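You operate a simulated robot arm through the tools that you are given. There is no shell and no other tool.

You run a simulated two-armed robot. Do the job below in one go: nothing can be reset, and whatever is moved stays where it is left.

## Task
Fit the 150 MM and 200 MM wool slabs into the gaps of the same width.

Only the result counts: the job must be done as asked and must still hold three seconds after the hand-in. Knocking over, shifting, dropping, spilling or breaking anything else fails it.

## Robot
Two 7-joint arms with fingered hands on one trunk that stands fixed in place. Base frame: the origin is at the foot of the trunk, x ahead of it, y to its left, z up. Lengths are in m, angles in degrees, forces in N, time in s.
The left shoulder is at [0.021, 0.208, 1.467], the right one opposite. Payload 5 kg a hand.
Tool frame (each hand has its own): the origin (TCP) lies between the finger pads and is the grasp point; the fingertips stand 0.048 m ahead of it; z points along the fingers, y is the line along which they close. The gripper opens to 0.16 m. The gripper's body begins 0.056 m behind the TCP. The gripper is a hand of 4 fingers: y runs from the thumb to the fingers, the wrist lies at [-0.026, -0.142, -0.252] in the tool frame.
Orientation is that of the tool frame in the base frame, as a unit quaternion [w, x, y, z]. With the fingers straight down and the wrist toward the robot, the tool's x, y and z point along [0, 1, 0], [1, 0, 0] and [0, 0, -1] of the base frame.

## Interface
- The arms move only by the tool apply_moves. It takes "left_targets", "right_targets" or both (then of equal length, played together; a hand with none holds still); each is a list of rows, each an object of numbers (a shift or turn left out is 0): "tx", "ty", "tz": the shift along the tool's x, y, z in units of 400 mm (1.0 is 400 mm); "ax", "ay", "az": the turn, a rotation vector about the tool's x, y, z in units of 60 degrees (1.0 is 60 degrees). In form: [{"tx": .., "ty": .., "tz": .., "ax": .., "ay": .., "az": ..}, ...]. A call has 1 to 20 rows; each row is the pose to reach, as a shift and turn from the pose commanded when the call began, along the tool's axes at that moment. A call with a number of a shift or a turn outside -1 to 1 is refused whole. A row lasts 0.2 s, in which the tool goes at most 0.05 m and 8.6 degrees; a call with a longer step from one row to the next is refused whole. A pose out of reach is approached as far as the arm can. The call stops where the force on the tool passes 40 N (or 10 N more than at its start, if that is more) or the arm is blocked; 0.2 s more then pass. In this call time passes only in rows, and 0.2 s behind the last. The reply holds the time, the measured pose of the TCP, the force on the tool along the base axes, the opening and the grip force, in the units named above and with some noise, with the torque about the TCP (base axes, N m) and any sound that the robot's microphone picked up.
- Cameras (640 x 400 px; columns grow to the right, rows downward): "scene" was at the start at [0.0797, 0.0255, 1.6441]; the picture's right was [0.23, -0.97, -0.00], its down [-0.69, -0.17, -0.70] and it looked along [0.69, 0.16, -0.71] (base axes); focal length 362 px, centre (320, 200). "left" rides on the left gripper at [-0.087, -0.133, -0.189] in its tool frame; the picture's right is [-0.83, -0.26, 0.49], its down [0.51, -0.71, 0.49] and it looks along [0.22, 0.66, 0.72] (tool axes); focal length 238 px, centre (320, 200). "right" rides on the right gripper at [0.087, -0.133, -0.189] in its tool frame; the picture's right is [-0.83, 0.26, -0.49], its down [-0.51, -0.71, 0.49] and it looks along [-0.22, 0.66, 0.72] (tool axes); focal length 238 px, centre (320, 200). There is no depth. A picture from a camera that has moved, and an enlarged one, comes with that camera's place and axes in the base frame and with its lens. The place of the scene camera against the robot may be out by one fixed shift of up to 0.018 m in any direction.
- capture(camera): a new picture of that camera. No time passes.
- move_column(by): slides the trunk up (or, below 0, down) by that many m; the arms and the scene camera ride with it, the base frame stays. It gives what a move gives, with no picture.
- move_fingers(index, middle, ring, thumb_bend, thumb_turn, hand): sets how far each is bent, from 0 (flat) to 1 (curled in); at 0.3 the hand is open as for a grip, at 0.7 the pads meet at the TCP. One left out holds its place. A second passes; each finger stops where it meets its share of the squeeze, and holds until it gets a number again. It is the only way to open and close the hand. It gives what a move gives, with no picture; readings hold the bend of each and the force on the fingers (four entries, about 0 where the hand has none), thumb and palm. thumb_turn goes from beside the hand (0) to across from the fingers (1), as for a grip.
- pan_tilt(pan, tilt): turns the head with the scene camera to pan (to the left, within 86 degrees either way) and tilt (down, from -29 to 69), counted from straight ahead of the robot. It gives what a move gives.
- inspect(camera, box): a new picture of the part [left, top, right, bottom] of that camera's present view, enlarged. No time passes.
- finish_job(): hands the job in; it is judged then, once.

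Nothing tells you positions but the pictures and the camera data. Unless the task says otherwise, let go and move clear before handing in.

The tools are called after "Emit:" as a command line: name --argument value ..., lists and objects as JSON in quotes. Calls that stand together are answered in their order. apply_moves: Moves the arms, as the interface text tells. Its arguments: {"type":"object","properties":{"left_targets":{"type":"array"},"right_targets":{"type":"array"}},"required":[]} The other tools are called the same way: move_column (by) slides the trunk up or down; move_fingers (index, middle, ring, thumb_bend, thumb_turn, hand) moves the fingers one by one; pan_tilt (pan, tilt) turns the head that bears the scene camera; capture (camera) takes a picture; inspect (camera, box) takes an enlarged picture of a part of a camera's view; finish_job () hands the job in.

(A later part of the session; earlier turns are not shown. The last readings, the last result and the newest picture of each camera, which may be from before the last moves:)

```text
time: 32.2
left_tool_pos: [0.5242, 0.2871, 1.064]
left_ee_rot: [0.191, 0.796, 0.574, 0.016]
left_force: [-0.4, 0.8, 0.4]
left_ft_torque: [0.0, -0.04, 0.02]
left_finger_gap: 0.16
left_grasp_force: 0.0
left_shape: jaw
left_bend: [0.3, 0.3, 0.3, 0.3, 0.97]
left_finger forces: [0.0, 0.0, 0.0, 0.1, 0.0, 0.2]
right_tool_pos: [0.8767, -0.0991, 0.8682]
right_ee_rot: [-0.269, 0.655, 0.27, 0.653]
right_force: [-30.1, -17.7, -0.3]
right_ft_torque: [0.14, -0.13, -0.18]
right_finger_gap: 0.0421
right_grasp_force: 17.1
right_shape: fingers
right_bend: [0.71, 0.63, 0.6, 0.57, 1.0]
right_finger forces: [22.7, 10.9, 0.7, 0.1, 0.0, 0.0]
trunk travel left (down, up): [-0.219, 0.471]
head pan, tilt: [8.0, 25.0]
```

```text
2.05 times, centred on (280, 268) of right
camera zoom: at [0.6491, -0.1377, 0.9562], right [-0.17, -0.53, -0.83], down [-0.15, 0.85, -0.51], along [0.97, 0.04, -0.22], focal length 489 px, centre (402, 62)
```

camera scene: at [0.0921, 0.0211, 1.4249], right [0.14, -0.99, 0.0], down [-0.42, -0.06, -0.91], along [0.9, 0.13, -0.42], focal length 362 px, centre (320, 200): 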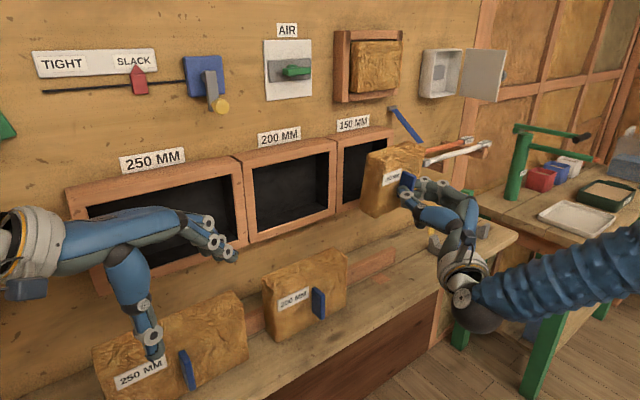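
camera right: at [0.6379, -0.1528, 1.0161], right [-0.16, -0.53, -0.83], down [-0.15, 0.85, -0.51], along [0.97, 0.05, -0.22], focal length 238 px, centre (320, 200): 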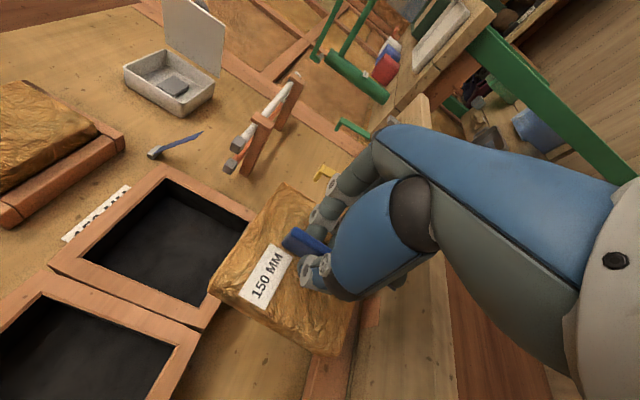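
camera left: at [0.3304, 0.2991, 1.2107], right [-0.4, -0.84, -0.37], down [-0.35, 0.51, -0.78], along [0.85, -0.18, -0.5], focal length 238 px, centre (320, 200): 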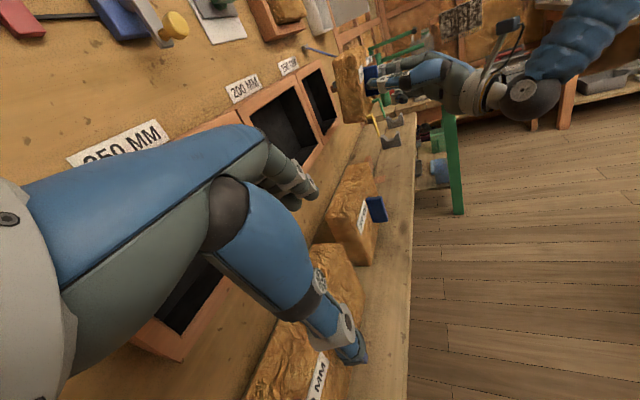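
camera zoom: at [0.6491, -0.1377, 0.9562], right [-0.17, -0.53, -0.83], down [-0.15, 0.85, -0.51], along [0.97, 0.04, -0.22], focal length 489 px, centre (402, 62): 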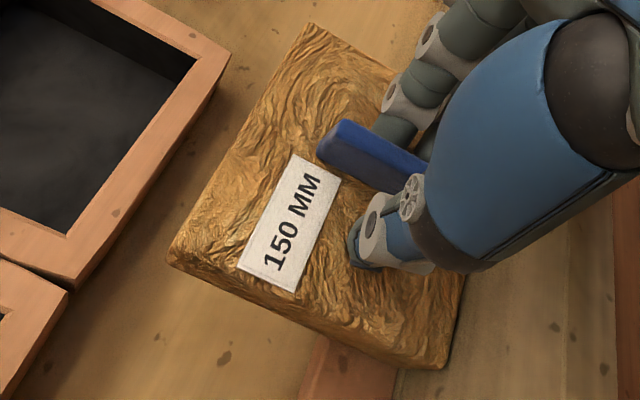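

The finger ends are pressing on the slab face as they opened, so I back away along the normal.

Emit:
apply_moves --right_targets '[{"tz": -0.02}, {"tz": -0.04}]'

Emit:
move_fingers --hand "right" --index 0.58 --middle 0.58 --ring 0.58 --thumb_bend 0.58

Emit:
inspect --camera "scene" --box '[380, 240, 430, 290]'

Emit:
inspect --camera "scene" --box '[350, 210, 450, 290]'

Emit:
inspect --camera "left" --box '[340, 100, 430, 180]'

Emit:
inspect --camera "right" --box '[180, 170, 380, 365]'

```text
time: 32.8
left_tool_pos: [0.5266, 0.2872, 1.062]
left_ee_rot: [0.191, 0.796, 0.575, 0.015]
left_force: [-0.7, -0.3, -0.1]
left_ft_torque: [0.0, -0.03, 0.05]
left_finger_gap: 0.1599
left_grasp_force: 0.1
left_shape: jaw
left_bend: [0.3, 0.3, 0.3, 0.3, 0.97]
left_finger forces: [0.0, 0.1, 0.0, 0.0, 0.0, 0.0]
right_tool_pos: [0.8687, -0.109, 0.8689]
right_ee_rot: [-0.269, 0.654, 0.269, 0.653]
right_force: [1.0, -1.0, -0.1]
right_ft_torque: [0.0, 0.0, 0.01]
right_finger_gap: 0.0563
right_grasp_force: 0.0
right_shape: fingers
right_bend: [0.6, 0.6, 0.6, 0.57, 1.0]
right_finger forces: [0.0, 0.0, 0.0, 0.0, 0.0, 0.0]
trunk travel left (down, up): [-0.219, 0.471]
head pan, tilt: [8.0, 25.0]
```

```text
time: 33.8
left_tool_pos: [0.5261, 0.2885, 1.0624]
left_ee_rot: [0.191, 0.796, 0.574, 0.015]
left_force: [-0.1, -0.1, -1.0]
left_ft_torque: [-0.01, -0.02, 0.0]
left_finger_gap: 0.1596
left_grasp_force: 0.0
left_shape: jaw
left_bend: [0.3, 0.3, 0.3, 0.3, 0.97]
left_finger forces: [0.0, 0.1, 0.0, 0.0, 0.0, 0.0]
right_tool_pos: [0.8676, -0.1075, 0.868]
right_ee_rot: [-0.27, 0.654, 0.27, 0.653]
right_force: [-0.2, -0.4, 0.2]
right_ft_torque: [0.02, 0.01, 0.03]
right_finger_gap: 0.0625
right_grasp_force: 0.1
right_shape: fingers
right_bend: [0.57, 0.57, 0.57, 0.57, 1.0]
right_finger forces: [0.0, 0.1, 0.0, 0.0, 0.1, 0.0]
trunk travel left (down, up): [-0.219, 0.471]
head pan, tilt: [8.0, 25.0]
```

```text
8.00 times, centred on (405, 265) of scene
camera zoom: at [0.0919, 0.0195, 1.425], right [0.14, -0.99, 0.0], down [-0.42, -0.06, -0.91], along [0.9, 0.13, -0.42], focal length 2897 px, centre (-360, -320)
```

zoom: 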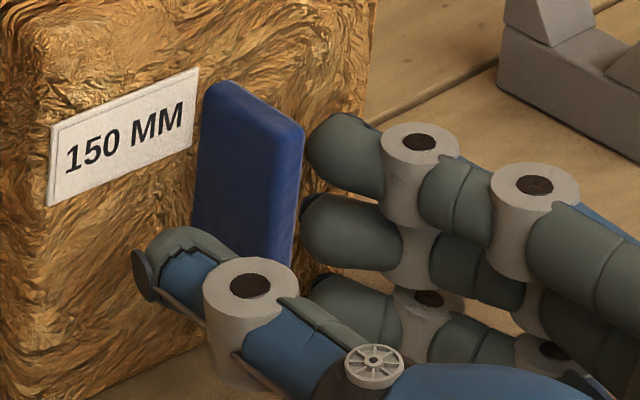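

```text
5.00 times, centred on (400, 250) of scene
camera zoom: at [0.0919, 0.0195, 1.425], right [0.14, -0.99, 0.0], down [-0.42, -0.06, -0.91], along [0.9, 0.13, -0.42], focal length 1811 px, centre (-80, -50)
```

zoom: 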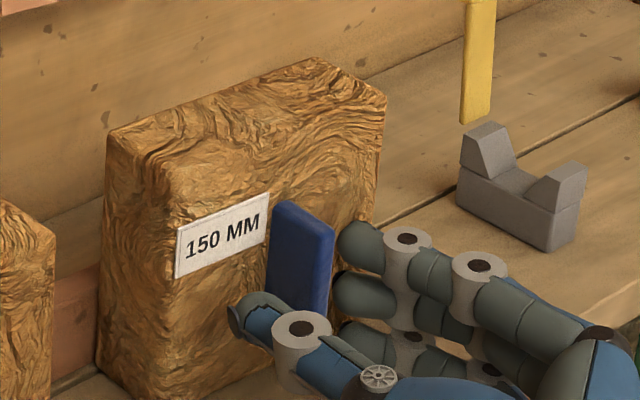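

```text
5.00 times, centred on (385, 140) of left
camera zoom: at [0.3302, 0.2978, 1.2114], right [-0.4, -0.84, -0.37], down [-0.35, 0.52, -0.78], along [0.85, -0.18, -0.5], focal length 1192 px, centre (-5, 500)
```

zoom: 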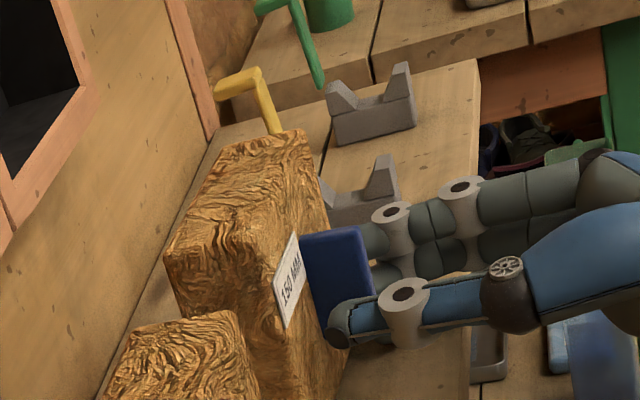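

```text
2.05 times, centred on (280, 268) of right
camera zoom: at [0.6399, -0.1478, 0.9557], right [-0.16, -0.53, -0.83], down [-0.15, 0.85, -0.51], along [0.97, 0.04, -0.22], focal length 489 px, centre (402, 62)
```

zoom: 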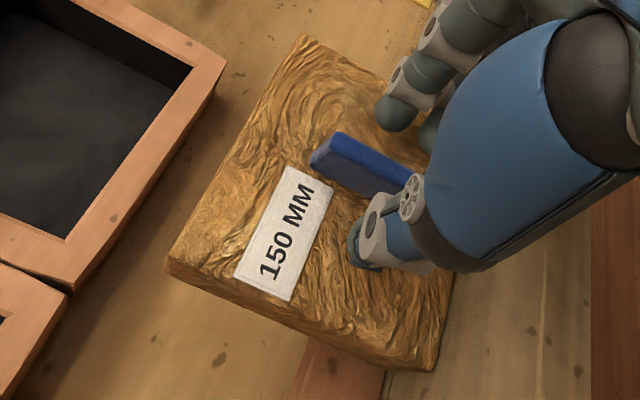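

The slab stands square again in its original place. I raise the hand 16 mm so all three fingers meet the tab, narrow the fingers and then go in deeper for a firmer hold.

Emit:
apply_moves --right_targets '[{"tx": 0.02}, {"tx": 0.04}]'

Emit:
move_fingers --hand "right" --index 0.66 --middle 0.66 --ring 0.66 --thumb_bend 0.64

Emit:
inspect --camera "scene" --box '[380, 240, 430, 290]'

Emit:
inspect --camera "right" --box '[250, 200, 350, 310]'

Emit:
inspect --camera "left" --box '[370, 120, 430, 180]'

```text
time: 34.4
left_tool_pos: [0.5256, 0.2882, 1.0605]
left_ee_rot: [0.191, 0.795, 0.575, 0.016]
left_force: [-0.6, -0.6, -0.3]
left_ft_torque: [0.01, -0.01, 0.0]
left_finger_gap: 0.1596
left_grasp_force: 0.0
left_shape: jaw
left_bend: [0.3, 0.3, 0.3, 0.3, 0.97]
left_finger forces: [0.1, 0.1, 0.0, 0.1, 0.0, 0.1]
right_tool_pos: [0.8672, -0.1075, 0.884]
right_ee_rot: [-0.27, 0.654, 0.269, 0.654]
right_force: [-0.2, 0.2, 0.1]
right_ft_torque: [0.02, 0.01, 0.02]
right_finger_gap: 0.0624
right_grasp_force: 0.0
right_shape: fingers
right_bend: [0.57, 0.57, 0.57, 0.57, 1.0]
right_finger forces: [0.0, 0.0, 0.0, 0.0, 0.0, 0.0]
trunk travel left (down, up): [-0.219, 0.471]
head pan, tilt: [8.0, 25.0]
```

```text
time: 35.4
left_tool_pos: [0.5254, 0.2885, 1.0621]
left_ee_rot: [0.19, 0.796, 0.575, 0.016]
left_force: [-0.1, 0.6, -0.1]
left_ft_torque: [0.04, 0.03, 0.02]
left_finger_gap: 0.1594
left_grasp_force: 0.2
left_shape: jaw
left_bend: [0.3, 0.3, 0.3, 0.3, 0.97]
left_finger forces: [0.0, 0.0, 0.0, 0.0, 0.1, 0.0]
right_tool_pos: [0.8674, -0.1091, 0.8838]
right_ee_rot: [-0.271, 0.654, 0.269, 0.653]
right_force: [0.7, 0.1, -0.4]
right_ft_torque: [-0.04, -0.01, -0.01]
right_finger_gap: 0.0321
right_grasp_force: 0.1
right_shape: fingers
right_bend: [0.66, 0.66, 0.66, 0.64, 1.0]
right_finger forces: [0.0, 0.0, 0.1, 0.0, 0.0, 0.0]
trunk travel left (down, up): [-0.219, 0.471]
head pan, tilt: [8.0, 25.0]
```

```text
8.00 times, centred on (405, 265) of scene
camera zoom: at [0.092, 0.0195, 1.425], right [0.14, -0.99, 0.0], down [-0.42, -0.06, -0.91], along [0.9, 0.13, -0.42], focal length 2897 px, centre (-360, -320)
```

zoom: 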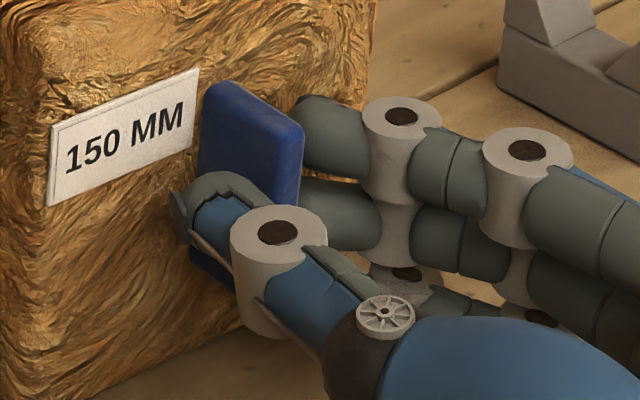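

```text
3.64 times, centred on (300, 255) of right
camera zoom: at [0.6397, -0.1475, 0.9716], right [-0.16, -0.53, -0.83], down [-0.15, 0.85, -0.51], along [0.97, 0.04, -0.22], focal length 867 px, centre (393, 0)
```

zoom: 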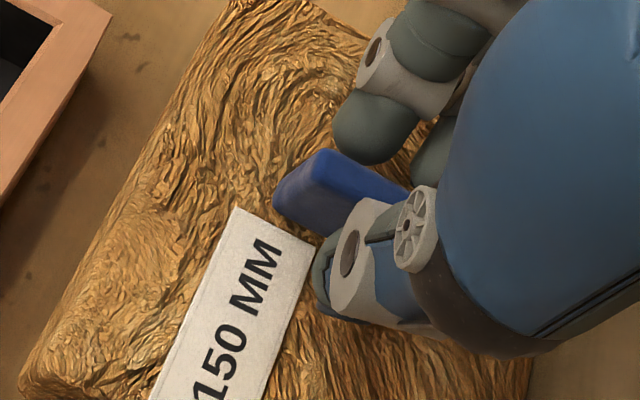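

```text
6.67 times, centred on (400, 150) of left
camera zoom: at [0.3303, 0.2979, 1.2114], right [-0.4, -0.84, -0.37], down [-0.35, 0.52, -0.78], along [0.85, -0.18, -0.5], focal length 1589 px, centre (-213, 533)
```

zoom: 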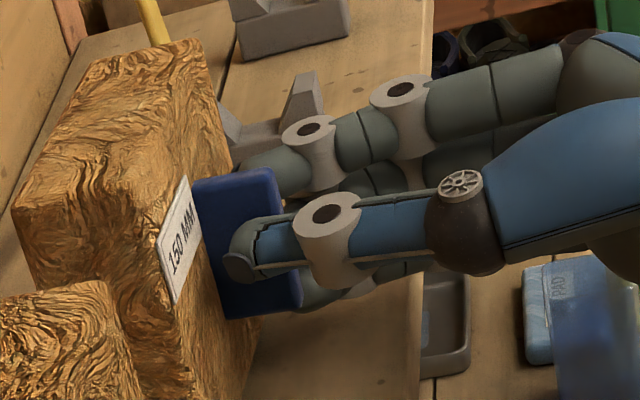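

The tab is nicely between thumb and three fingers. I advance 12 mm and close.

Emit:
apply_moves --right_targets '[{"tz": 0.015}, {"tz": 0.03}]'

Emit:
move_fingers --hand "right" --index 0.9 --middle 0.9 --ring 0.9 --thumb_bend 0.9

Emit:
inspect --camera "scene" --box '[350, 210, 450, 290]'

Emit:
inspect --camera "right" --box '[180, 170, 380, 365]'

Emit:
inspect --camera "left" --box '[340, 100, 430, 180]'

```text
time: 36.0
left_tool_pos: [0.5256, 0.2876, 1.0611]
left_ee_rot: [0.19, 0.796, 0.575, 0.016]
left_force: [0.0, -0.4, 0.3]
left_ft_torque: [0.01, 0.02, -0.01]
left_finger_gap: 0.1598
left_grasp_force: 0.0
left_shape: jaw
left_bend: [0.3, 0.3, 0.3, 0.3, 0.97]
left_finger forces: [0.0, 0.1, 0.0, 0.1, 0.1, 0.0]
right_tool_pos: [0.8761, -0.1001, 0.885]
right_ee_rot: [-0.27, 0.655, 0.269, 0.652]
right_force: [-2.1, -1.6, 0.1]
right_ft_torque: [0.04, -0.05, -0.02]
right_finger_gap: 0.0312
right_grasp_force: 1.3
right_shape: fingers
right_bend: [0.66, 0.66, 0.66, 0.64, 1.0]
right_finger forces: [2.1, 0.5, 0.0, 0.0, 0.1, 0.0]
trunk travel left (down, up): [-0.219, 0.471]
head pan, tilt: [8.0, 25.0]
```

```text
time: 37.0
left_tool_pos: [0.5256, 0.2889, 1.0612]
left_ee_rot: [0.19, 0.796, 0.575, 0.016]
left_force: [0.6, -0.4, -0.2]
left_ft_torque: [0.01, 0.02, 0.0]
left_finger_gap: 0.1598
left_grasp_force: 0.0
left_shape: jaw
left_bend: [0.3, 0.3, 0.3, 0.3, 0.97]
left_finger forces: [0.0, 0.0, 0.0, 0.0, 0.0, 0.1]
right_tool_pos: [0.8766, -0.0982, 0.8867]
right_ee_rot: [-0.27, 0.654, 0.268, 0.653]
right_force: [0.5, 0.8, 5.0]
right_ft_torque: [0.11, -0.61, 0.2]
right_finger_gap: 0.0198
right_grasp_force: 34.4
right_shape: fingers
right_bend: [0.73, 0.72, 0.73, 0.68, 1.0]
right_finger forces: [15.5, 8.4, 9.1, 0.0, 35.3, 0.0]
trunk travel left (down, up): [-0.219, 0.471]
head pan, tilt: [8.0, 25.0]
```

```text
5.00 times, centred on (400, 250) of scene
camera zoom: at [0.0916, 0.0196, 1.4251], right [0.14, -0.99, 0.0], down [-0.42, -0.06, -0.91], along [0.9, 0.13, -0.42], focal length 1811 px, centre (-80, -50)
```

zoom: 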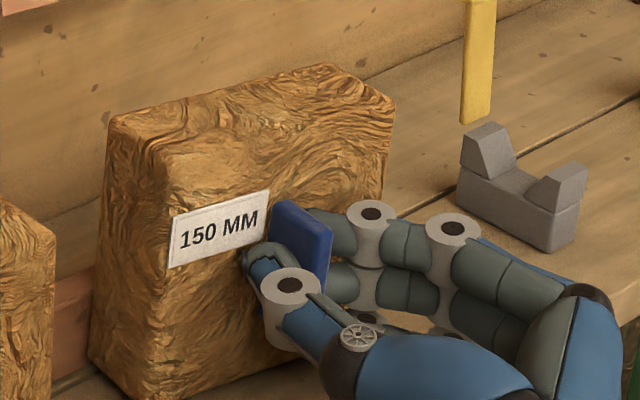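

```text
2.05 times, centred on (280, 268) of right
camera zoom: at [0.6485, -0.1384, 0.973], right [-0.16, -0.53, -0.83], down [-0.15, 0.85, -0.51], along [0.97, 0.04, -0.22], focal length 489 px, centre (402, 62)
```

zoom: 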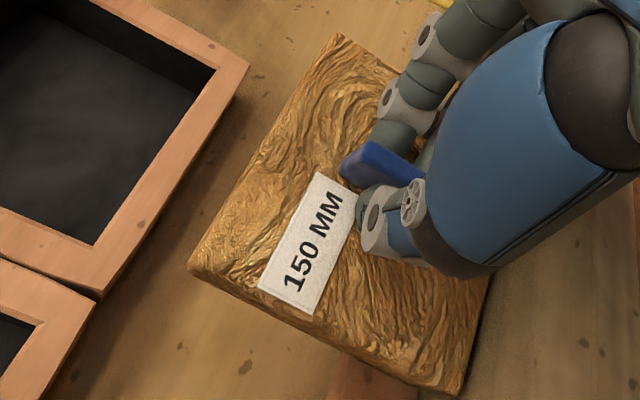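

```text
5.00 times, centred on (385, 140) of left
camera zoom: at [0.33, 0.298, 1.2115], right [-0.4, -0.84, -0.37], down [-0.35, 0.52, -0.78], along [0.85, -0.18, -0.5], focal length 1192 px, centre (-5, 500)
```

zoom: 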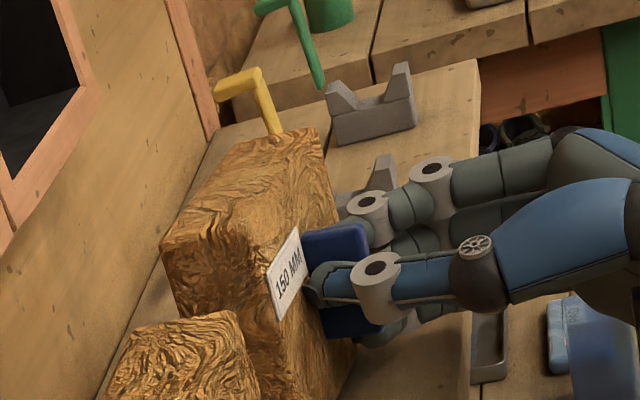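

The closing rolled the slab clockwise because the ring finger pushes too low. I release, let it settle flat, and will regrasp with index and middle only (ring curled out of the way).

Emit:
move_fingers --hand "right" --index 0.68 --middle 0.68 --ring 0.68 --thumb_bend 0.65

Emit:
apply_moves --right_targets '[{"tz": -0.02}, {"tz": -0.04}]'

Emit:
inspect --camera "scene" --box '[350, 210, 450, 290]'

Emit:
inspect --camera "right" --box '[180, 170, 380, 365]'

```text
time: 38.0
left_tool_pos: [0.5245, 0.2885, 1.0631]
left_ee_rot: [0.19, 0.796, 0.575, 0.015]
left_force: [0.5, -0.5, 0.0]
left_ft_torque: [0.01, 0.01, -0.04]
left_finger_gap: 0.1596
left_grasp_force: 0.2
left_shape: jaw
left_bend: [0.3, 0.3, 0.3, 0.3, 0.97]
left_finger forces: [0.1, 0.0, 0.1, 0.0, 0.1, 0.0]
right_tool_pos: [0.8771, -0.0993, 0.8845]
right_ee_rot: [-0.27, 0.654, 0.27, 0.653]
right_force: [-2.0, -0.5, 0.1]
right_ft_torque: [-0.03, 0.0, 0.03]
right_finger_gap: 0.0265
right_grasp_force: 1.1
right_shape: fingers
right_bend: [0.68, 0.68, 0.68, 0.65, 1.0]
right_finger forces: [0.0, 0.0, 0.1, 0.1, 1.3, 0.1]
trunk travel left (down, up): [-0.219, 0.471]
head pan, tilt: [8.0, 25.0]
```

```text
time: 38.6
left_tool_pos: [0.5254, 0.2885, 1.0606]
left_ee_rot: [0.19, 0.795, 0.576, 0.016]
left_force: [0.2, 0.3, -0.1]
left_ft_torque: [0.0, -0.03, 0.04]
left_finger_gap: 0.1596
left_grasp_force: 0.1
left_shape: jaw
left_bend: [0.3, 0.3, 0.3, 0.3, 0.97]
left_finger forces: [0.0, 0.0, 0.1, 0.0, 0.1, 0.0]
right_tool_pos: [0.8646, -0.1112, 0.8844]
right_ee_rot: [-0.269, 0.655, 0.269, 0.653]
right_force: [0.9, 0.9, 0.4]
right_ft_torque: [0.03, 0.01, -0.01]
right_finger_gap: 0.0264
right_grasp_force: 0.0
right_shape: fingers
right_bend: [0.68, 0.68, 0.68, 0.65, 1.0]
right_finger forces: [0.0, 0.0, 0.1, 0.1, 0.1, 0.0]
trunk travel left (down, up): [-0.219, 0.471]
head pan, tilt: [8.0, 25.0]
```

```text
5.00 times, centred on (400, 250) of scene
camera zoom: at [0.0919, 0.0195, 1.425], right [0.14, -0.99, 0.0], down [-0.42, -0.06, -0.91], along [0.9, 0.13, -0.42], focal length 1811 px, centre (-80, -50)
```

zoom: 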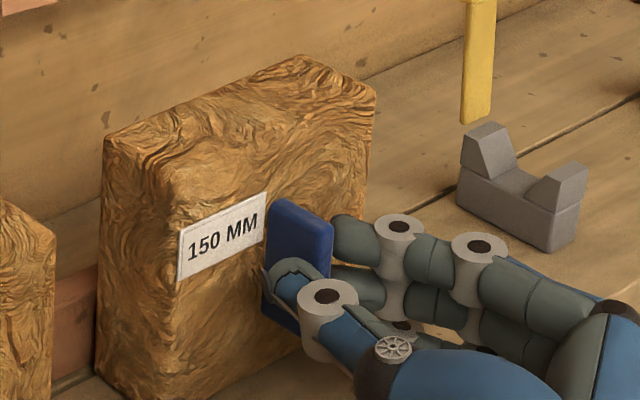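

```text
2.05 times, centred on (280, 268) of right
camera zoom: at [0.6374, -0.1501, 0.9727], right [-0.16, -0.53, -0.83], down [-0.15, 0.85, -0.51], along [0.97, 0.04, -0.22], focal length 489 px, centre (402, 62)
```

zoom: 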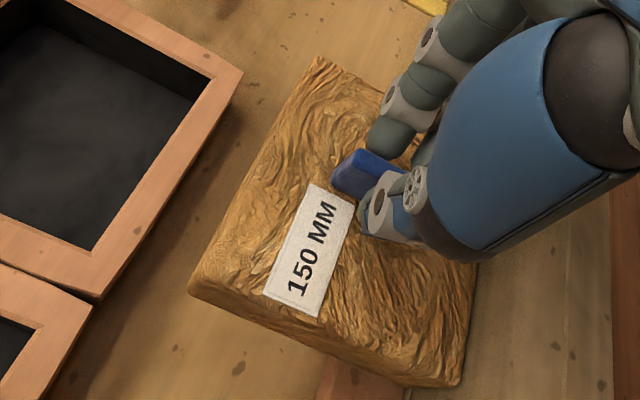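

The slab settled flat again. I curl the ring finger away, lower the hand to the tab's centre, go in and pinch with index and middle against the thumb.

Emit:
move_fingers --hand "right" --index 0.66 --middle 0.66 --ring 0.95 --thumb_bend 0.64

Emit:
apply_moves --right_targets '[{"tx": -0.021}, {"tx": -0.021, "tz": 0.02}, {"tx": -0.021, "tz": 0.038}]'

Emit:
inspect --camera "scene" --box '[350, 210, 450, 290]'

Emit:
inspect --camera "left" --box '[340, 100, 430, 180]'

Emit:
inspect --camera "right" --box '[250, 200, 350, 310]'

```text
time: 39.6
left_tool_pos: [0.5251, 0.2876, 1.0626]
left_ee_rot: [0.189, 0.796, 0.575, 0.016]
left_force: [-0.2, 1.0, -0.3]
left_ft_torque: [0.01, -0.01, -0.02]
left_finger_gap: 0.1594
left_grasp_force: 0.0
left_shape: jaw
left_bend: [0.3, 0.3, 0.3, 0.3, 0.97]
left_finger forces: [0.1, 0.1, 0.0, 0.1, 0.0, 0.0]
right_tool_pos: [0.8643, -0.1109, 0.8842]
right_ee_rot: [-0.27, 0.654, 0.269, 0.653]
right_force: [-0.5, -0.4, 0.4]
right_ft_torque: [-0.01, 0.0, 0.06]
right_finger_gap: 0.032
right_grasp_force: 0.0
right_shape: fingers
right_bend: [0.66, 0.66, 0.95, 0.64, 1.0]
right_finger forces: [0.0, 0.0, 0.1, 0.0, 0.1, 0.0]
trunk travel left (down, up): [-0.219, 0.471]
head pan, tilt: [8.0, 25.0]
```

```text
time: 40.4
left_tool_pos: [0.5258, 0.2881, 1.0621]
left_ee_rot: [0.191, 0.796, 0.574, 0.017]
left_force: [-0.4, -0.1, -0.5]
left_ft_torque: [0.01, -0.02, -0.01]
left_finger_gap: 0.1596
left_grasp_force: 0.0
left_shape: jaw
left_bend: [0.3, 0.3, 0.3, 0.3, 0.97]
left_finger forces: [0.1, 0.0, 0.0, 0.0, 0.0, 0.0]
right_tool_pos: [0.875, -0.1009, 0.8763]
right_ee_rot: [-0.27, 0.654, 0.269, 0.653]
right_force: [0.3, 0.4, -0.3]
right_ft_torque: [0.02, 0.0, 0.02]
right_finger_gap: 0.0319
right_grasp_force: 0.1
right_shape: fingers
right_bend: [0.66, 0.66, 0.95, 0.64, 1.0]
right_finger forces: [0.1, 0.0, 0.1, 0.0, 0.4, 0.0]
trunk travel left (down, up): [-0.219, 0.471]
head pan, tilt: [8.0, 25.0]
```

```text
5.00 times, centred on (400, 250) of scene
camera zoom: at [0.0921, 0.0194, 1.425], right [0.14, -0.99, 0.0], down [-0.42, -0.06, -0.91], along [0.9, 0.13, -0.42], focal length 1811 px, centre (-80, -50)
```

zoom: 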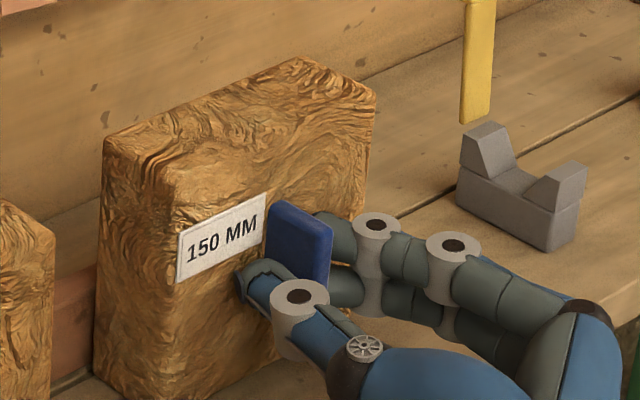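

```text
5.00 times, centred on (385, 140) of left
camera zoom: at [0.3304, 0.2977, 1.2114], right [-0.4, -0.84, -0.37], down [-0.35, 0.52, -0.78], along [0.85, -0.18, -0.5], focal length 1192 px, centre (-5, 500)
```

zoom: 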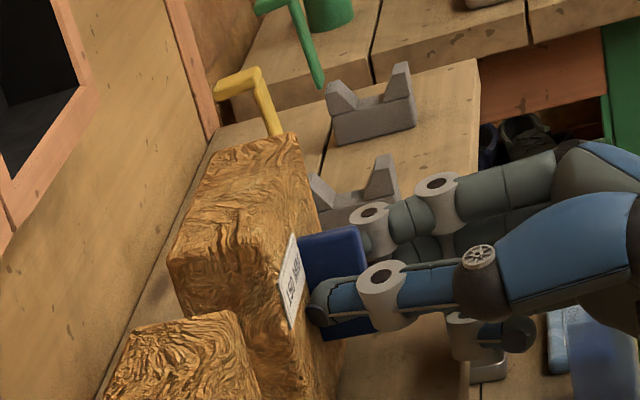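

```text
3.64 times, centred on (300, 255) of right
camera zoom: at [0.6482, -0.1396, 0.9641], right [-0.16, -0.53, -0.83], down [-0.15, 0.85, -0.51], along [0.97, 0.04, -0.22], focal length 867 px, centre (393, 0)
```

zoom: 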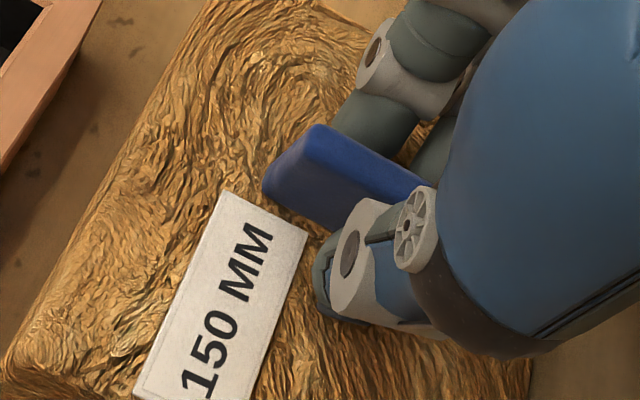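

Emit:
move_fingers --hand "right" --index 0.9 --middle 0.9 --thumb_bend 0.9

Emit:
inspect --camera "scene" --box '[350, 210, 450, 290]'

Emit:
inspect --camera "left" --box '[340, 100, 430, 180]'

Emit:
inspect --camera "right" --box '[180, 170, 380, 365]'

```text
time: 41.4
left_tool_pos: [0.5252, 0.2885, 1.0618]
left_ee_rot: [0.19, 0.796, 0.574, 0.015]
left_force: [0.5, -0.4, 0.3]
left_ft_torque: [-0.01, 0.02, -0.07]
left_finger_gap: 0.1599
left_grasp_force: 0.1
left_shape: jaw
left_bend: [0.3, 0.3, 0.3, 0.3, 0.97]
left_finger forces: [0.1, 0.1, 0.0, 0.1, 0.0, 0.0]
right_tool_pos: [0.8759, -0.1002, 0.878]
right_ee_rot: [-0.27, 0.654, 0.269, 0.653]
right_force: [0.3, 0.1, 1.4]
right_ft_torque: [0.03, -0.16, 0.05]
right_finger_gap: 0.02
right_grasp_force: 30.2
right_shape: fingers
right_bend: [0.72, 0.72, 0.95, 0.68, 1.0]
right_finger forces: [17.8, 11.8, 0.0, 0.1, 32.1, 0.0]
trunk travel left (down, up): [-0.219, 0.471]
head pan, tilt: [8.0, 25.0]
```

```text
5.00 times, centred on (400, 250) of scene
camera zoom: at [0.0919, 0.0196, 1.425], right [0.14, -0.99, 0.0], down [-0.42, -0.06, -0.91], along [0.9, 0.13, -0.42], focal length 1811 px, centre (-80, -50)
```

zoom: 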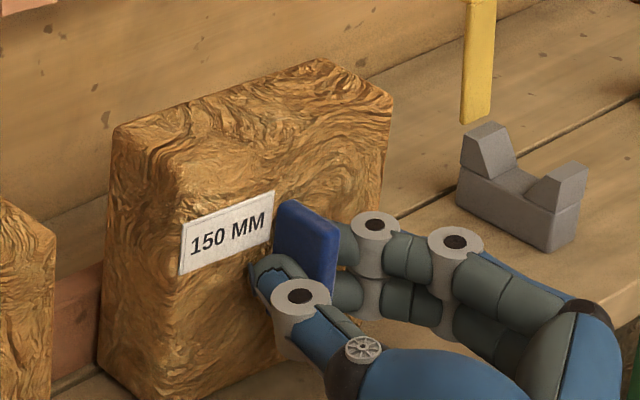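

```text
5.00 times, centred on (385, 140) of left
camera zoom: at [0.3302, 0.298, 1.2114], right [-0.4, -0.84, -0.37], down [-0.35, 0.52, -0.78], along [0.85, -0.18, -0.5], focal length 1192 px, centre (-5, 500)
```

zoom: 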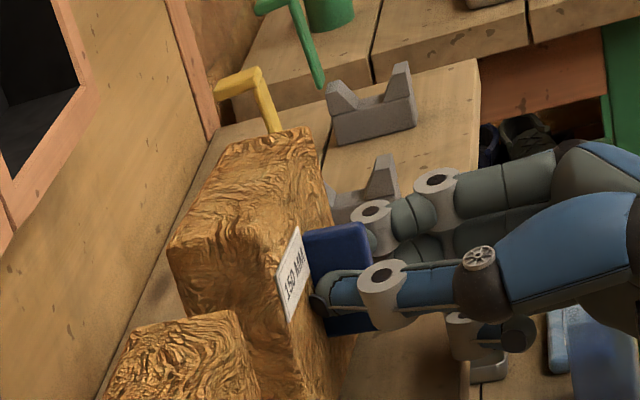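

```text
2.05 times, centred on (280, 268) of right
camera zoom: at [0.6482, -0.1393, 0.9643], right [-0.16, -0.53, -0.83], down [-0.15, 0.85, -0.51], along [0.97, 0.04, -0.22], focal length 489 px, centre (402, 62)
```

zoom: 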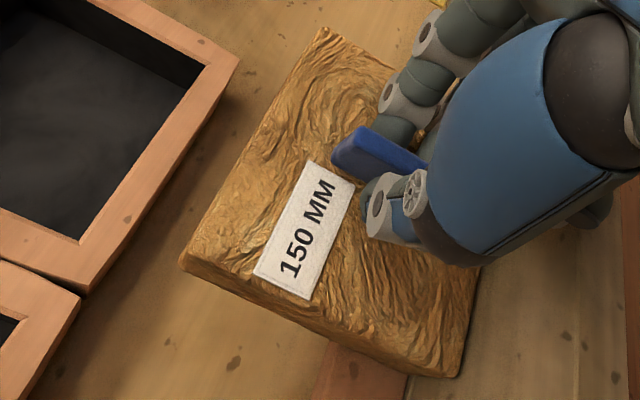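

The grip holds with a repeatable ~4° clockwise tilt, which I compensate by turning the hand. I lift to gap height with that correction and stop about 1 cm in front of the opening, centred from the earlier measurement.

Emit:
apply_moves --right_targets '[{"tx": 0.05}, {"tx": 0.14, "ay": 0.01, "az": -0.016}, {"tx": 0.24, "ay": 0.02, "az": -0.033}, {"tx": 0.34, "ay": 0.03, "az": -0.05}, {"tx": 0.44, "ay": 0.042, "az": -0.067}, {"tx": 0.507, "ty": 0.01, "ay": 0.042, "az": -0.067}, {"tx": 0.507, "ty": 0.02, "tz": 0.06, "ay": 0.042, "az": -0.067}, {"tx": 0.507, "ty": 0.03, "tz": 0.12, "ay": 0.042, "az": -0.067}, {"tx": 0.507, "ty": 0.037, "tz": 0.175, "ay": 0.042, "az": -0.067}]'

Emit:
inspect --camera "right" --box '[180, 170, 380, 365]'

Emit:
inspect --camera "scene" --box '[325, 110, 425, 222]'

Emit:
inspect --camera "left" --box '[290, 50, 370, 140]'

```text
time: 43.4
left_tool_pos: [0.5269, 0.2885, 1.0619]
left_ee_rot: [0.19, 0.795, 0.575, 0.016]
left_force: [1.2, -0.4, -1.1]
left_ft_torque: [-0.07, 0.0, -0.06]
left_finger_gap: 0.1596
left_grasp_force: 0.1
left_shape: jaw
left_bend: [0.3, 0.3, 0.3, 0.3, 0.97]
left_finger forces: [0.0, 0.1, 0.1, 0.0, 0.1, 0.1]
right_tool_pos: [0.9359, -0.0613, 1.0781]
right_ee_rot: [-0.252, 0.63, 0.286, 0.676]
right_force: [-0.1, 0.5, -0.8]
right_ft_torque: [-0.04, 0.0, -0.01]
right_finger_gap: 0.0197
right_grasp_force: 32.0
right_shape: fingers
right_bend: [0.72, 0.72, 0.95, 0.68, 1.0]
right_finger forces: [20.9, 10.9, 0.0, 0.1, 31.3, 0.0]
trunk travel left (down, up): [-0.219, 0.471]
head pan, tilt: [8.0, 25.0]
```

```text
2.05 times, centred on (280, 268) of right
camera zoom: at [0.7026, -0.099, 1.1484], right [-0.1, -0.54, -0.83], down [-0.11, 0.84, -0.53], along [0.99, 0.04, -0.14], focal length 489 px, centre (402, 62)
```

zoom: 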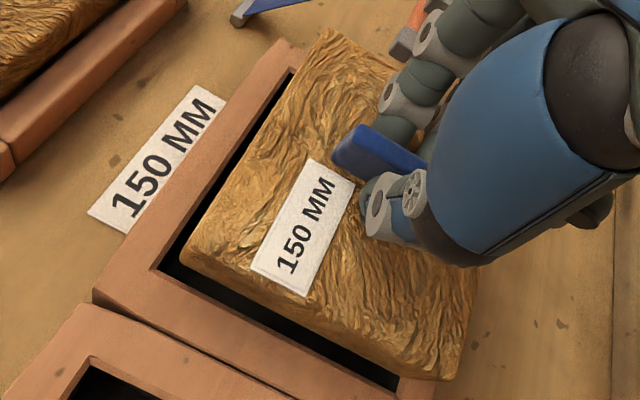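

```text
3.57 times, centred on (375, 166) of scene
camera zoom: at [0.0926, 0.0204, 1.4249], right [0.14, -0.99, 0.0], down [-0.42, -0.06, -0.91], along [0.9, 0.13, -0.42], focal length 1293 px, centre (124, 321)
```

zoom: 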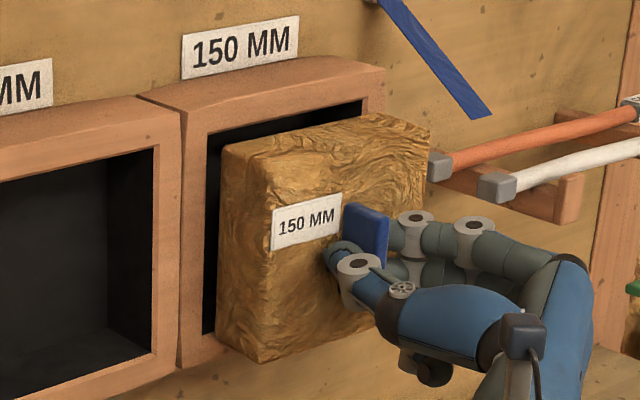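

```text
4.44 times, centred on (330, 95) of left
camera zoom: at [0.331, 0.2986, 1.2109], right [-0.4, -0.84, -0.37], down [-0.35, 0.51, -0.78], along [0.85, -0.18, -0.5], focal length 1059 px, centre (276, 667)
```

zoom: 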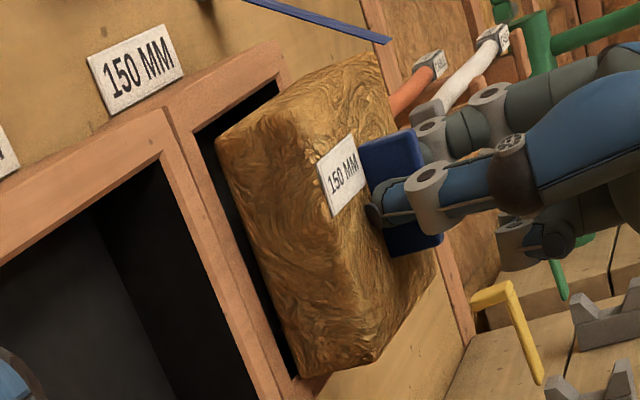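

The slab looks square to the frame in all three views. I enlarge the left, top and bottom margins in the right-hand camera to centre it precisely.

Emit:
inspect --camera "right" --box '[185, 275, 245, 313]'

Emit:
inspect --camera "right" --box '[285, 335, 345, 373]'

Emit:
inspect --camera "right" --box '[250, 180, 310, 218]'

Emit:
inspect --camera "scene" --box '[375, 130, 405, 150]'

Emit:
inspect --camera "scene" --box '[335, 140, 365, 160]'

Emit:
inspect --camera "scene" --box '[335, 190, 375, 216]'

```text
10.53 times, centred on (215, 294) of right
camera zoom: at [0.7026, -0.099, 1.1484], right [-0.1, -0.54, -0.83], down [-0.11, 0.84, -0.53], along [0.99, 0.04, -0.14], focal length 2509 px, centre (1425, -790)
```

zoom: 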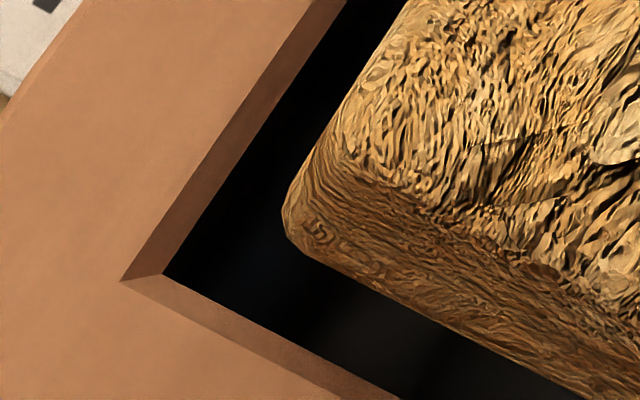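

```text
10.53 times, centred on (315, 354) of right
camera zoom: at [0.7026, -0.099, 1.1484], right [-0.1, -0.54, -0.83], down [-0.11, 0.84, -0.53], along [0.99, 0.04, -0.14], focal length 2509 px, centre (373, -1421)
```

zoom: 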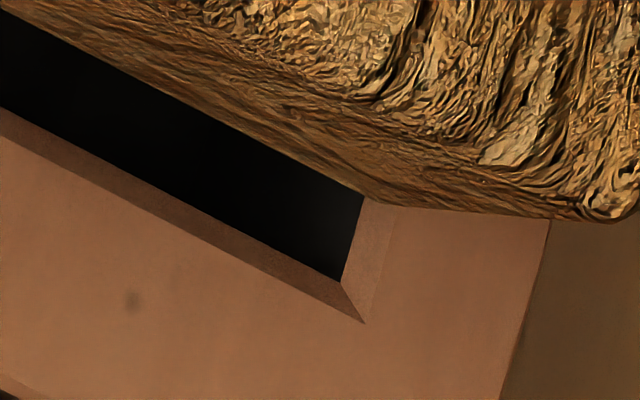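

```text
10.53 times, centred on (280, 199) of right
camera zoom: at [0.7026, -0.099, 1.1484], right [-0.1, -0.54, -0.83], down [-0.11, 0.84, -0.53], along [0.99, 0.04, -0.14], focal length 2509 px, centre (741, 210)
```

zoom: 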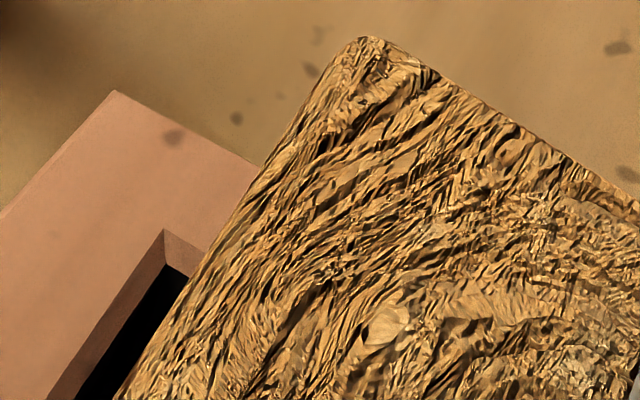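

```text
16.00 times, centred on (390, 140) of scene
camera zoom: at [0.0926, 0.0204, 1.4249], right [0.14, -0.99, 0.0], down [-0.42, -0.06, -0.91], along [0.9, 0.13, -0.42], focal length 5795 px, centre (-800, 1160)
```

zoom: 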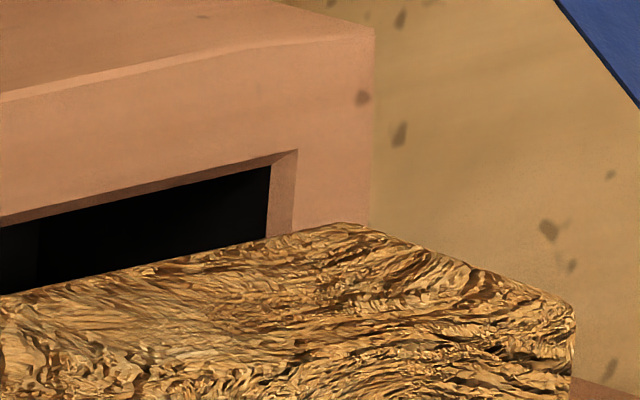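

```text
16.00 times, centred on (350, 150) of scene
camera zoom: at [0.0926, 0.0204, 1.4249], right [0.14, -0.99, 0.0], down [-0.42, -0.06, -0.91], along [0.9, 0.13, -0.42], focal length 5795 px, centre (-160, 1000)
```

zoom: 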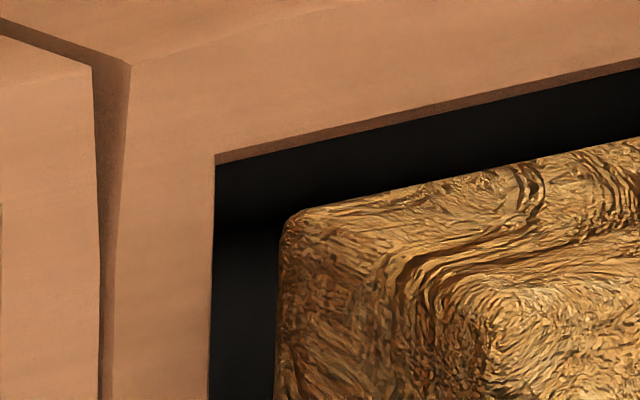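

```text
15.38 times, centred on (355, 203) of scene
camera zoom: at [0.0926, 0.0204, 1.4249], right [0.14, -0.99, 0.0], down [-0.42, -0.06, -0.91], along [0.9, 0.13, -0.42], focal length 5572 px, centre (-218, 154)
```

zoom: 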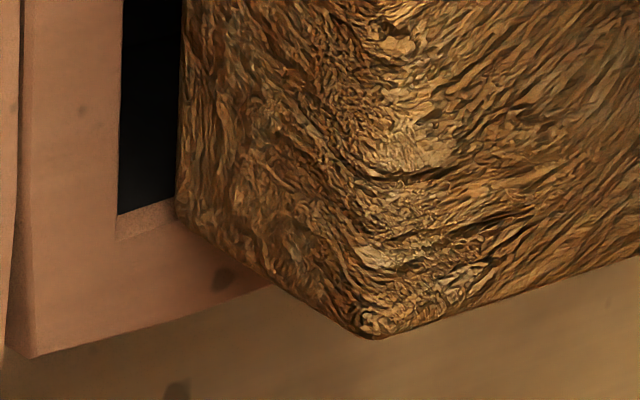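

Measured: the slab is yawed about 2° (right side nearer me), 2–3 mm low, with 6 mm margin on the left. Yawing 2° and raising 2.5 mm should centre it; then I re-check.

Emit:
apply_moves --right_targets '[{"tx": 0.0062, "ty": 0.0004, "ax": 0.033}]'

Emit:
inspect --camera "right" --box '[185, 275, 245, 313]'

Emit:
inspect --camera "right" --box '[285, 335, 345, 373]'

Emit:
inspect --camera "scene" --box '[375, 130, 405, 150]'

Emit:
inspect --camera "scene" --box '[335, 140, 365, 160]'

Emit:
inspect --camera "scene" --box '[335, 190, 375, 216]'

Emit:
inspect --camera "left" --box '[290, 50, 370, 140]'

```text
time: 43.8
left_tool_pos: [0.5254, 0.2881, 1.0607]
left_ee_rot: [0.19, 0.795, 0.575, 0.015]
left_force: [-1.1, 0.5, 0.0]
left_ft_torque: [-0.01, 0.01, 0.01]
left_finger_gap: 0.1599
left_grasp_force: 0.0
left_shape: jaw
left_bend: [0.3, 0.3, 0.3, 0.3, 0.97]
left_finger forces: [0.0, 0.0, 0.0, 0.0, 0.0, 0.0]
right_tool_pos: [0.9363, -0.0604, 1.0819]
right_ee_rot: [-0.264, 0.626, 0.298, 0.67]
right_force: [-0.7, -0.4, -1.0]
right_ft_torque: [0.01, 0.05, -0.03]
right_finger_gap: 0.0198
right_grasp_force: 31.4
right_shape: fingers
right_bend: [0.72, 0.72, 0.95, 0.68, 1.0]
right_finger forces: [20.9, 10.9, 0.1, 0.1, 31.4, 0.0]
trunk travel left (down, up): [-0.219, 0.471]
head pan, tilt: [8.0, 25.0]
```

```text
10.53 times, centred on (215, 294) of right
camera zoom: at [0.7034, -0.1067, 1.1511], right [-0.08, -0.55, -0.83], down [-0.14, 0.83, -0.53], along [0.99, 0.08, -0.14], focal length 2509 px, centre (1425, -790)
```

zoom: 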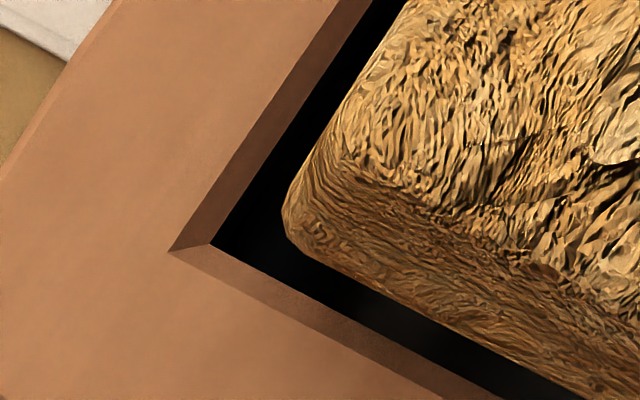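

```text
10.53 times, centred on (315, 354) of right
camera zoom: at [0.7034, -0.1067, 1.1511], right [-0.08, -0.55, -0.83], down [-0.14, 0.83, -0.53], along [0.99, 0.08, -0.14], focal length 2509 px, centre (373, -1421)
```

zoom: 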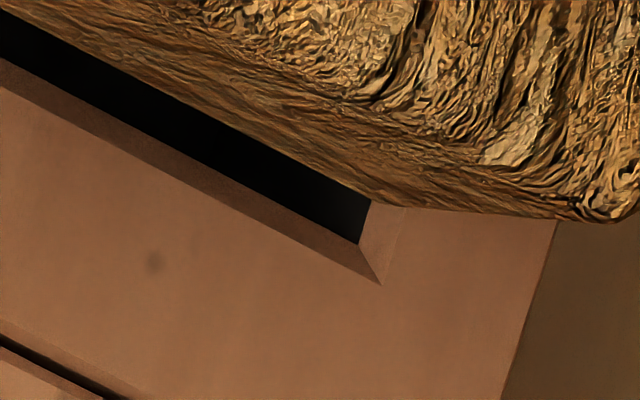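

```text
16.00 times, centred on (390, 140) of scene
camera zoom: at [0.0923, 0.0196, 1.425], right [0.14, -0.99, 0.0], down [-0.42, -0.06, -0.91], along [0.9, 0.13, -0.42], focal length 5795 px, centre (-800, 1160)
```

zoom: 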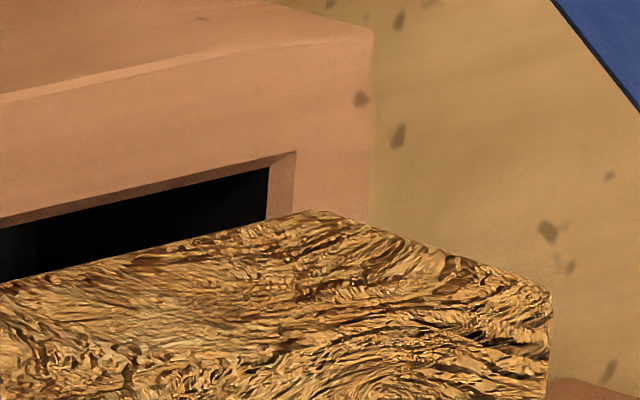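

```text
16.00 times, centred on (350, 150) of scene
camera zoom: at [0.0923, 0.0196, 1.425], right [0.14, -0.99, 0.0], down [-0.42, -0.06, -0.91], along [0.9, 0.13, -0.42], focal length 5795 px, centre (-160, 1000)
```

zoom: 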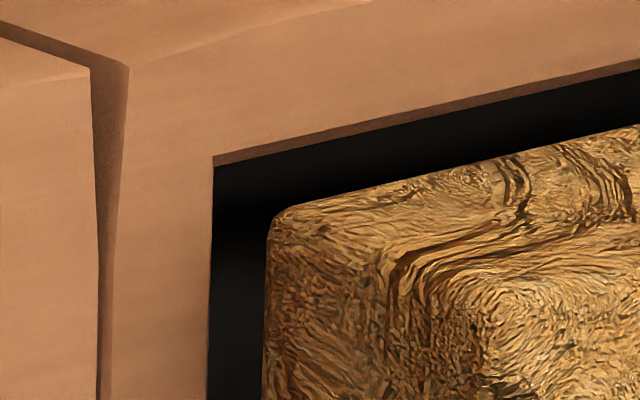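

```text
15.38 times, centred on (355, 203) of scene
camera zoom: at [0.0923, 0.0196, 1.425], right [0.14, -0.99, 0.0], down [-0.42, -0.06, -0.91], along [0.9, 0.13, -0.42], focal length 5572 px, centre (-218, 154)
```

zoom: 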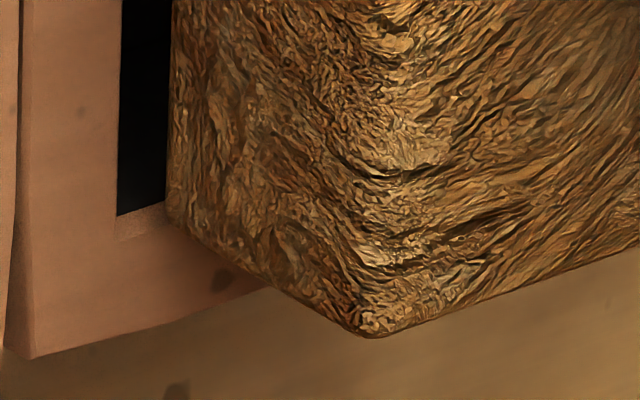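

```text
4.44 times, centred on (330, 95) of left
camera zoom: at [0.3305, 0.298, 1.2113], right [-0.4, -0.84, -0.37], down [-0.35, 0.52, -0.78], along [0.85, -0.18, -0.5], focal length 1059 px, centre (276, 667)
```

zoom: 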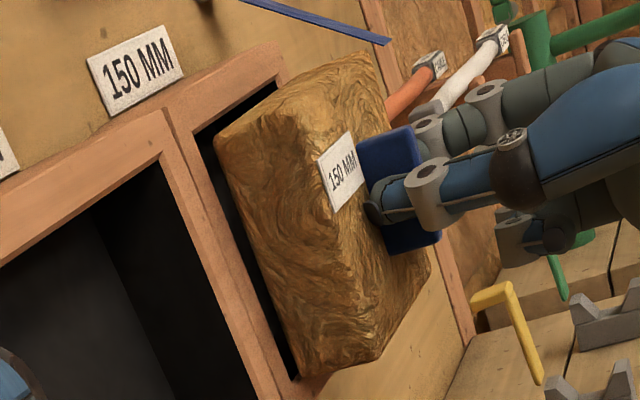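

Left margin is now ~1.5–2.5 mm, bottom 3, top 4 mm. The yaw is still uncertain, so I measure it using the label from the left (side) and right cameras.

Emit:
inspect --camera "left" --box '[335, 70, 375, 105]'

Emit:
inspect --camera "right" --box '[260, 205, 340, 325]'

Emit:
inspect --camera "scene" --box '[360, 155, 410, 190]'

Emit:
inspect --camera "left" --box '[290, 55, 350, 100]'

```text
11.43 times, centred on (355, 88) of left
camera zoom: at [0.3305, 0.298, 1.2113], right [-0.4, -0.84, -0.37], down [-0.35, 0.52, -0.78], along [0.85, -0.18, -0.5], focal length 2724 px, centre (-80, 1486)
```

zoom: 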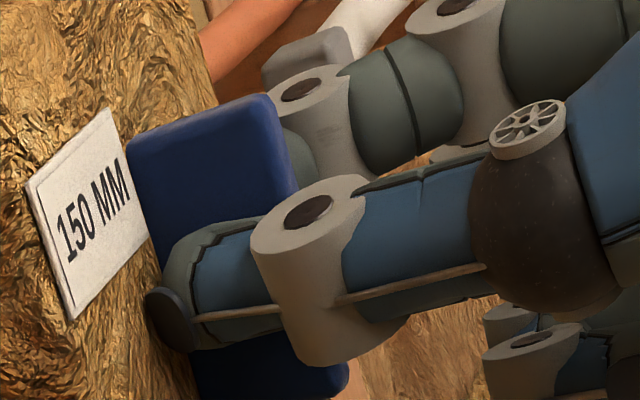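

```text
3.33 times, centred on (300, 265) of right
camera zoom: at [0.7034, -0.1067, 1.1511], right [-0.08, -0.55, -0.83], down [-0.14, 0.83, -0.53], along [0.99, 0.08, -0.14], focal length 794 px, centre (387, -17)
```

zoom: 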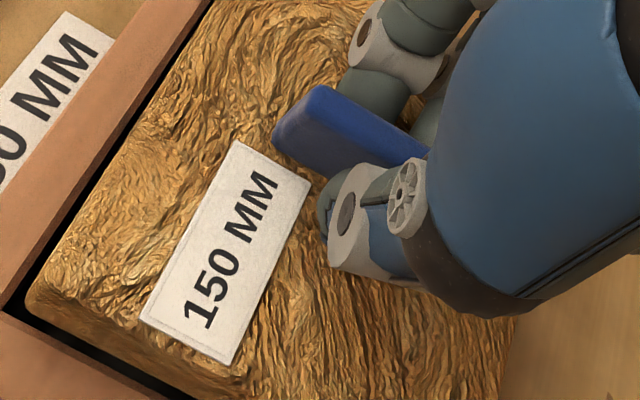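

```text
11.43 times, centred on (385, 172) of scene
camera zoom: at [0.0923, 0.0196, 1.425], right [0.14, -0.99, 0.0], down [-0.42, -0.06, -0.91], along [0.9, 0.13, -0.42], focal length 4139 px, centre (-423, 514)
```

zoom: 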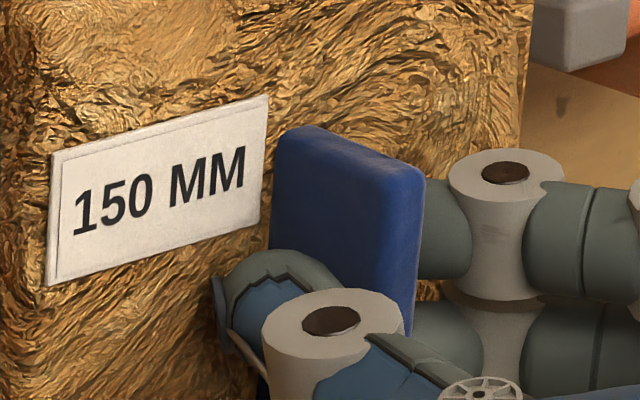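

```text
8.89 times, centred on (320, 78) of left
camera zoom: at [0.3305, 0.298, 1.2113], right [-0.4, -0.84, -0.37], down [-0.35, 0.52, -0.78], along [0.85, -0.18, -0.5], focal length 2119 px, centre (320, 1289)
```

zoom: 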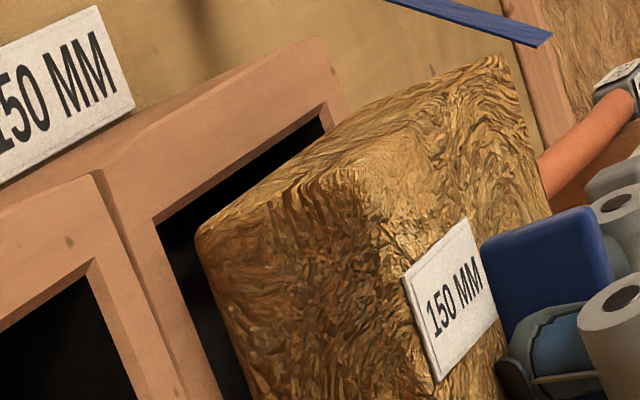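

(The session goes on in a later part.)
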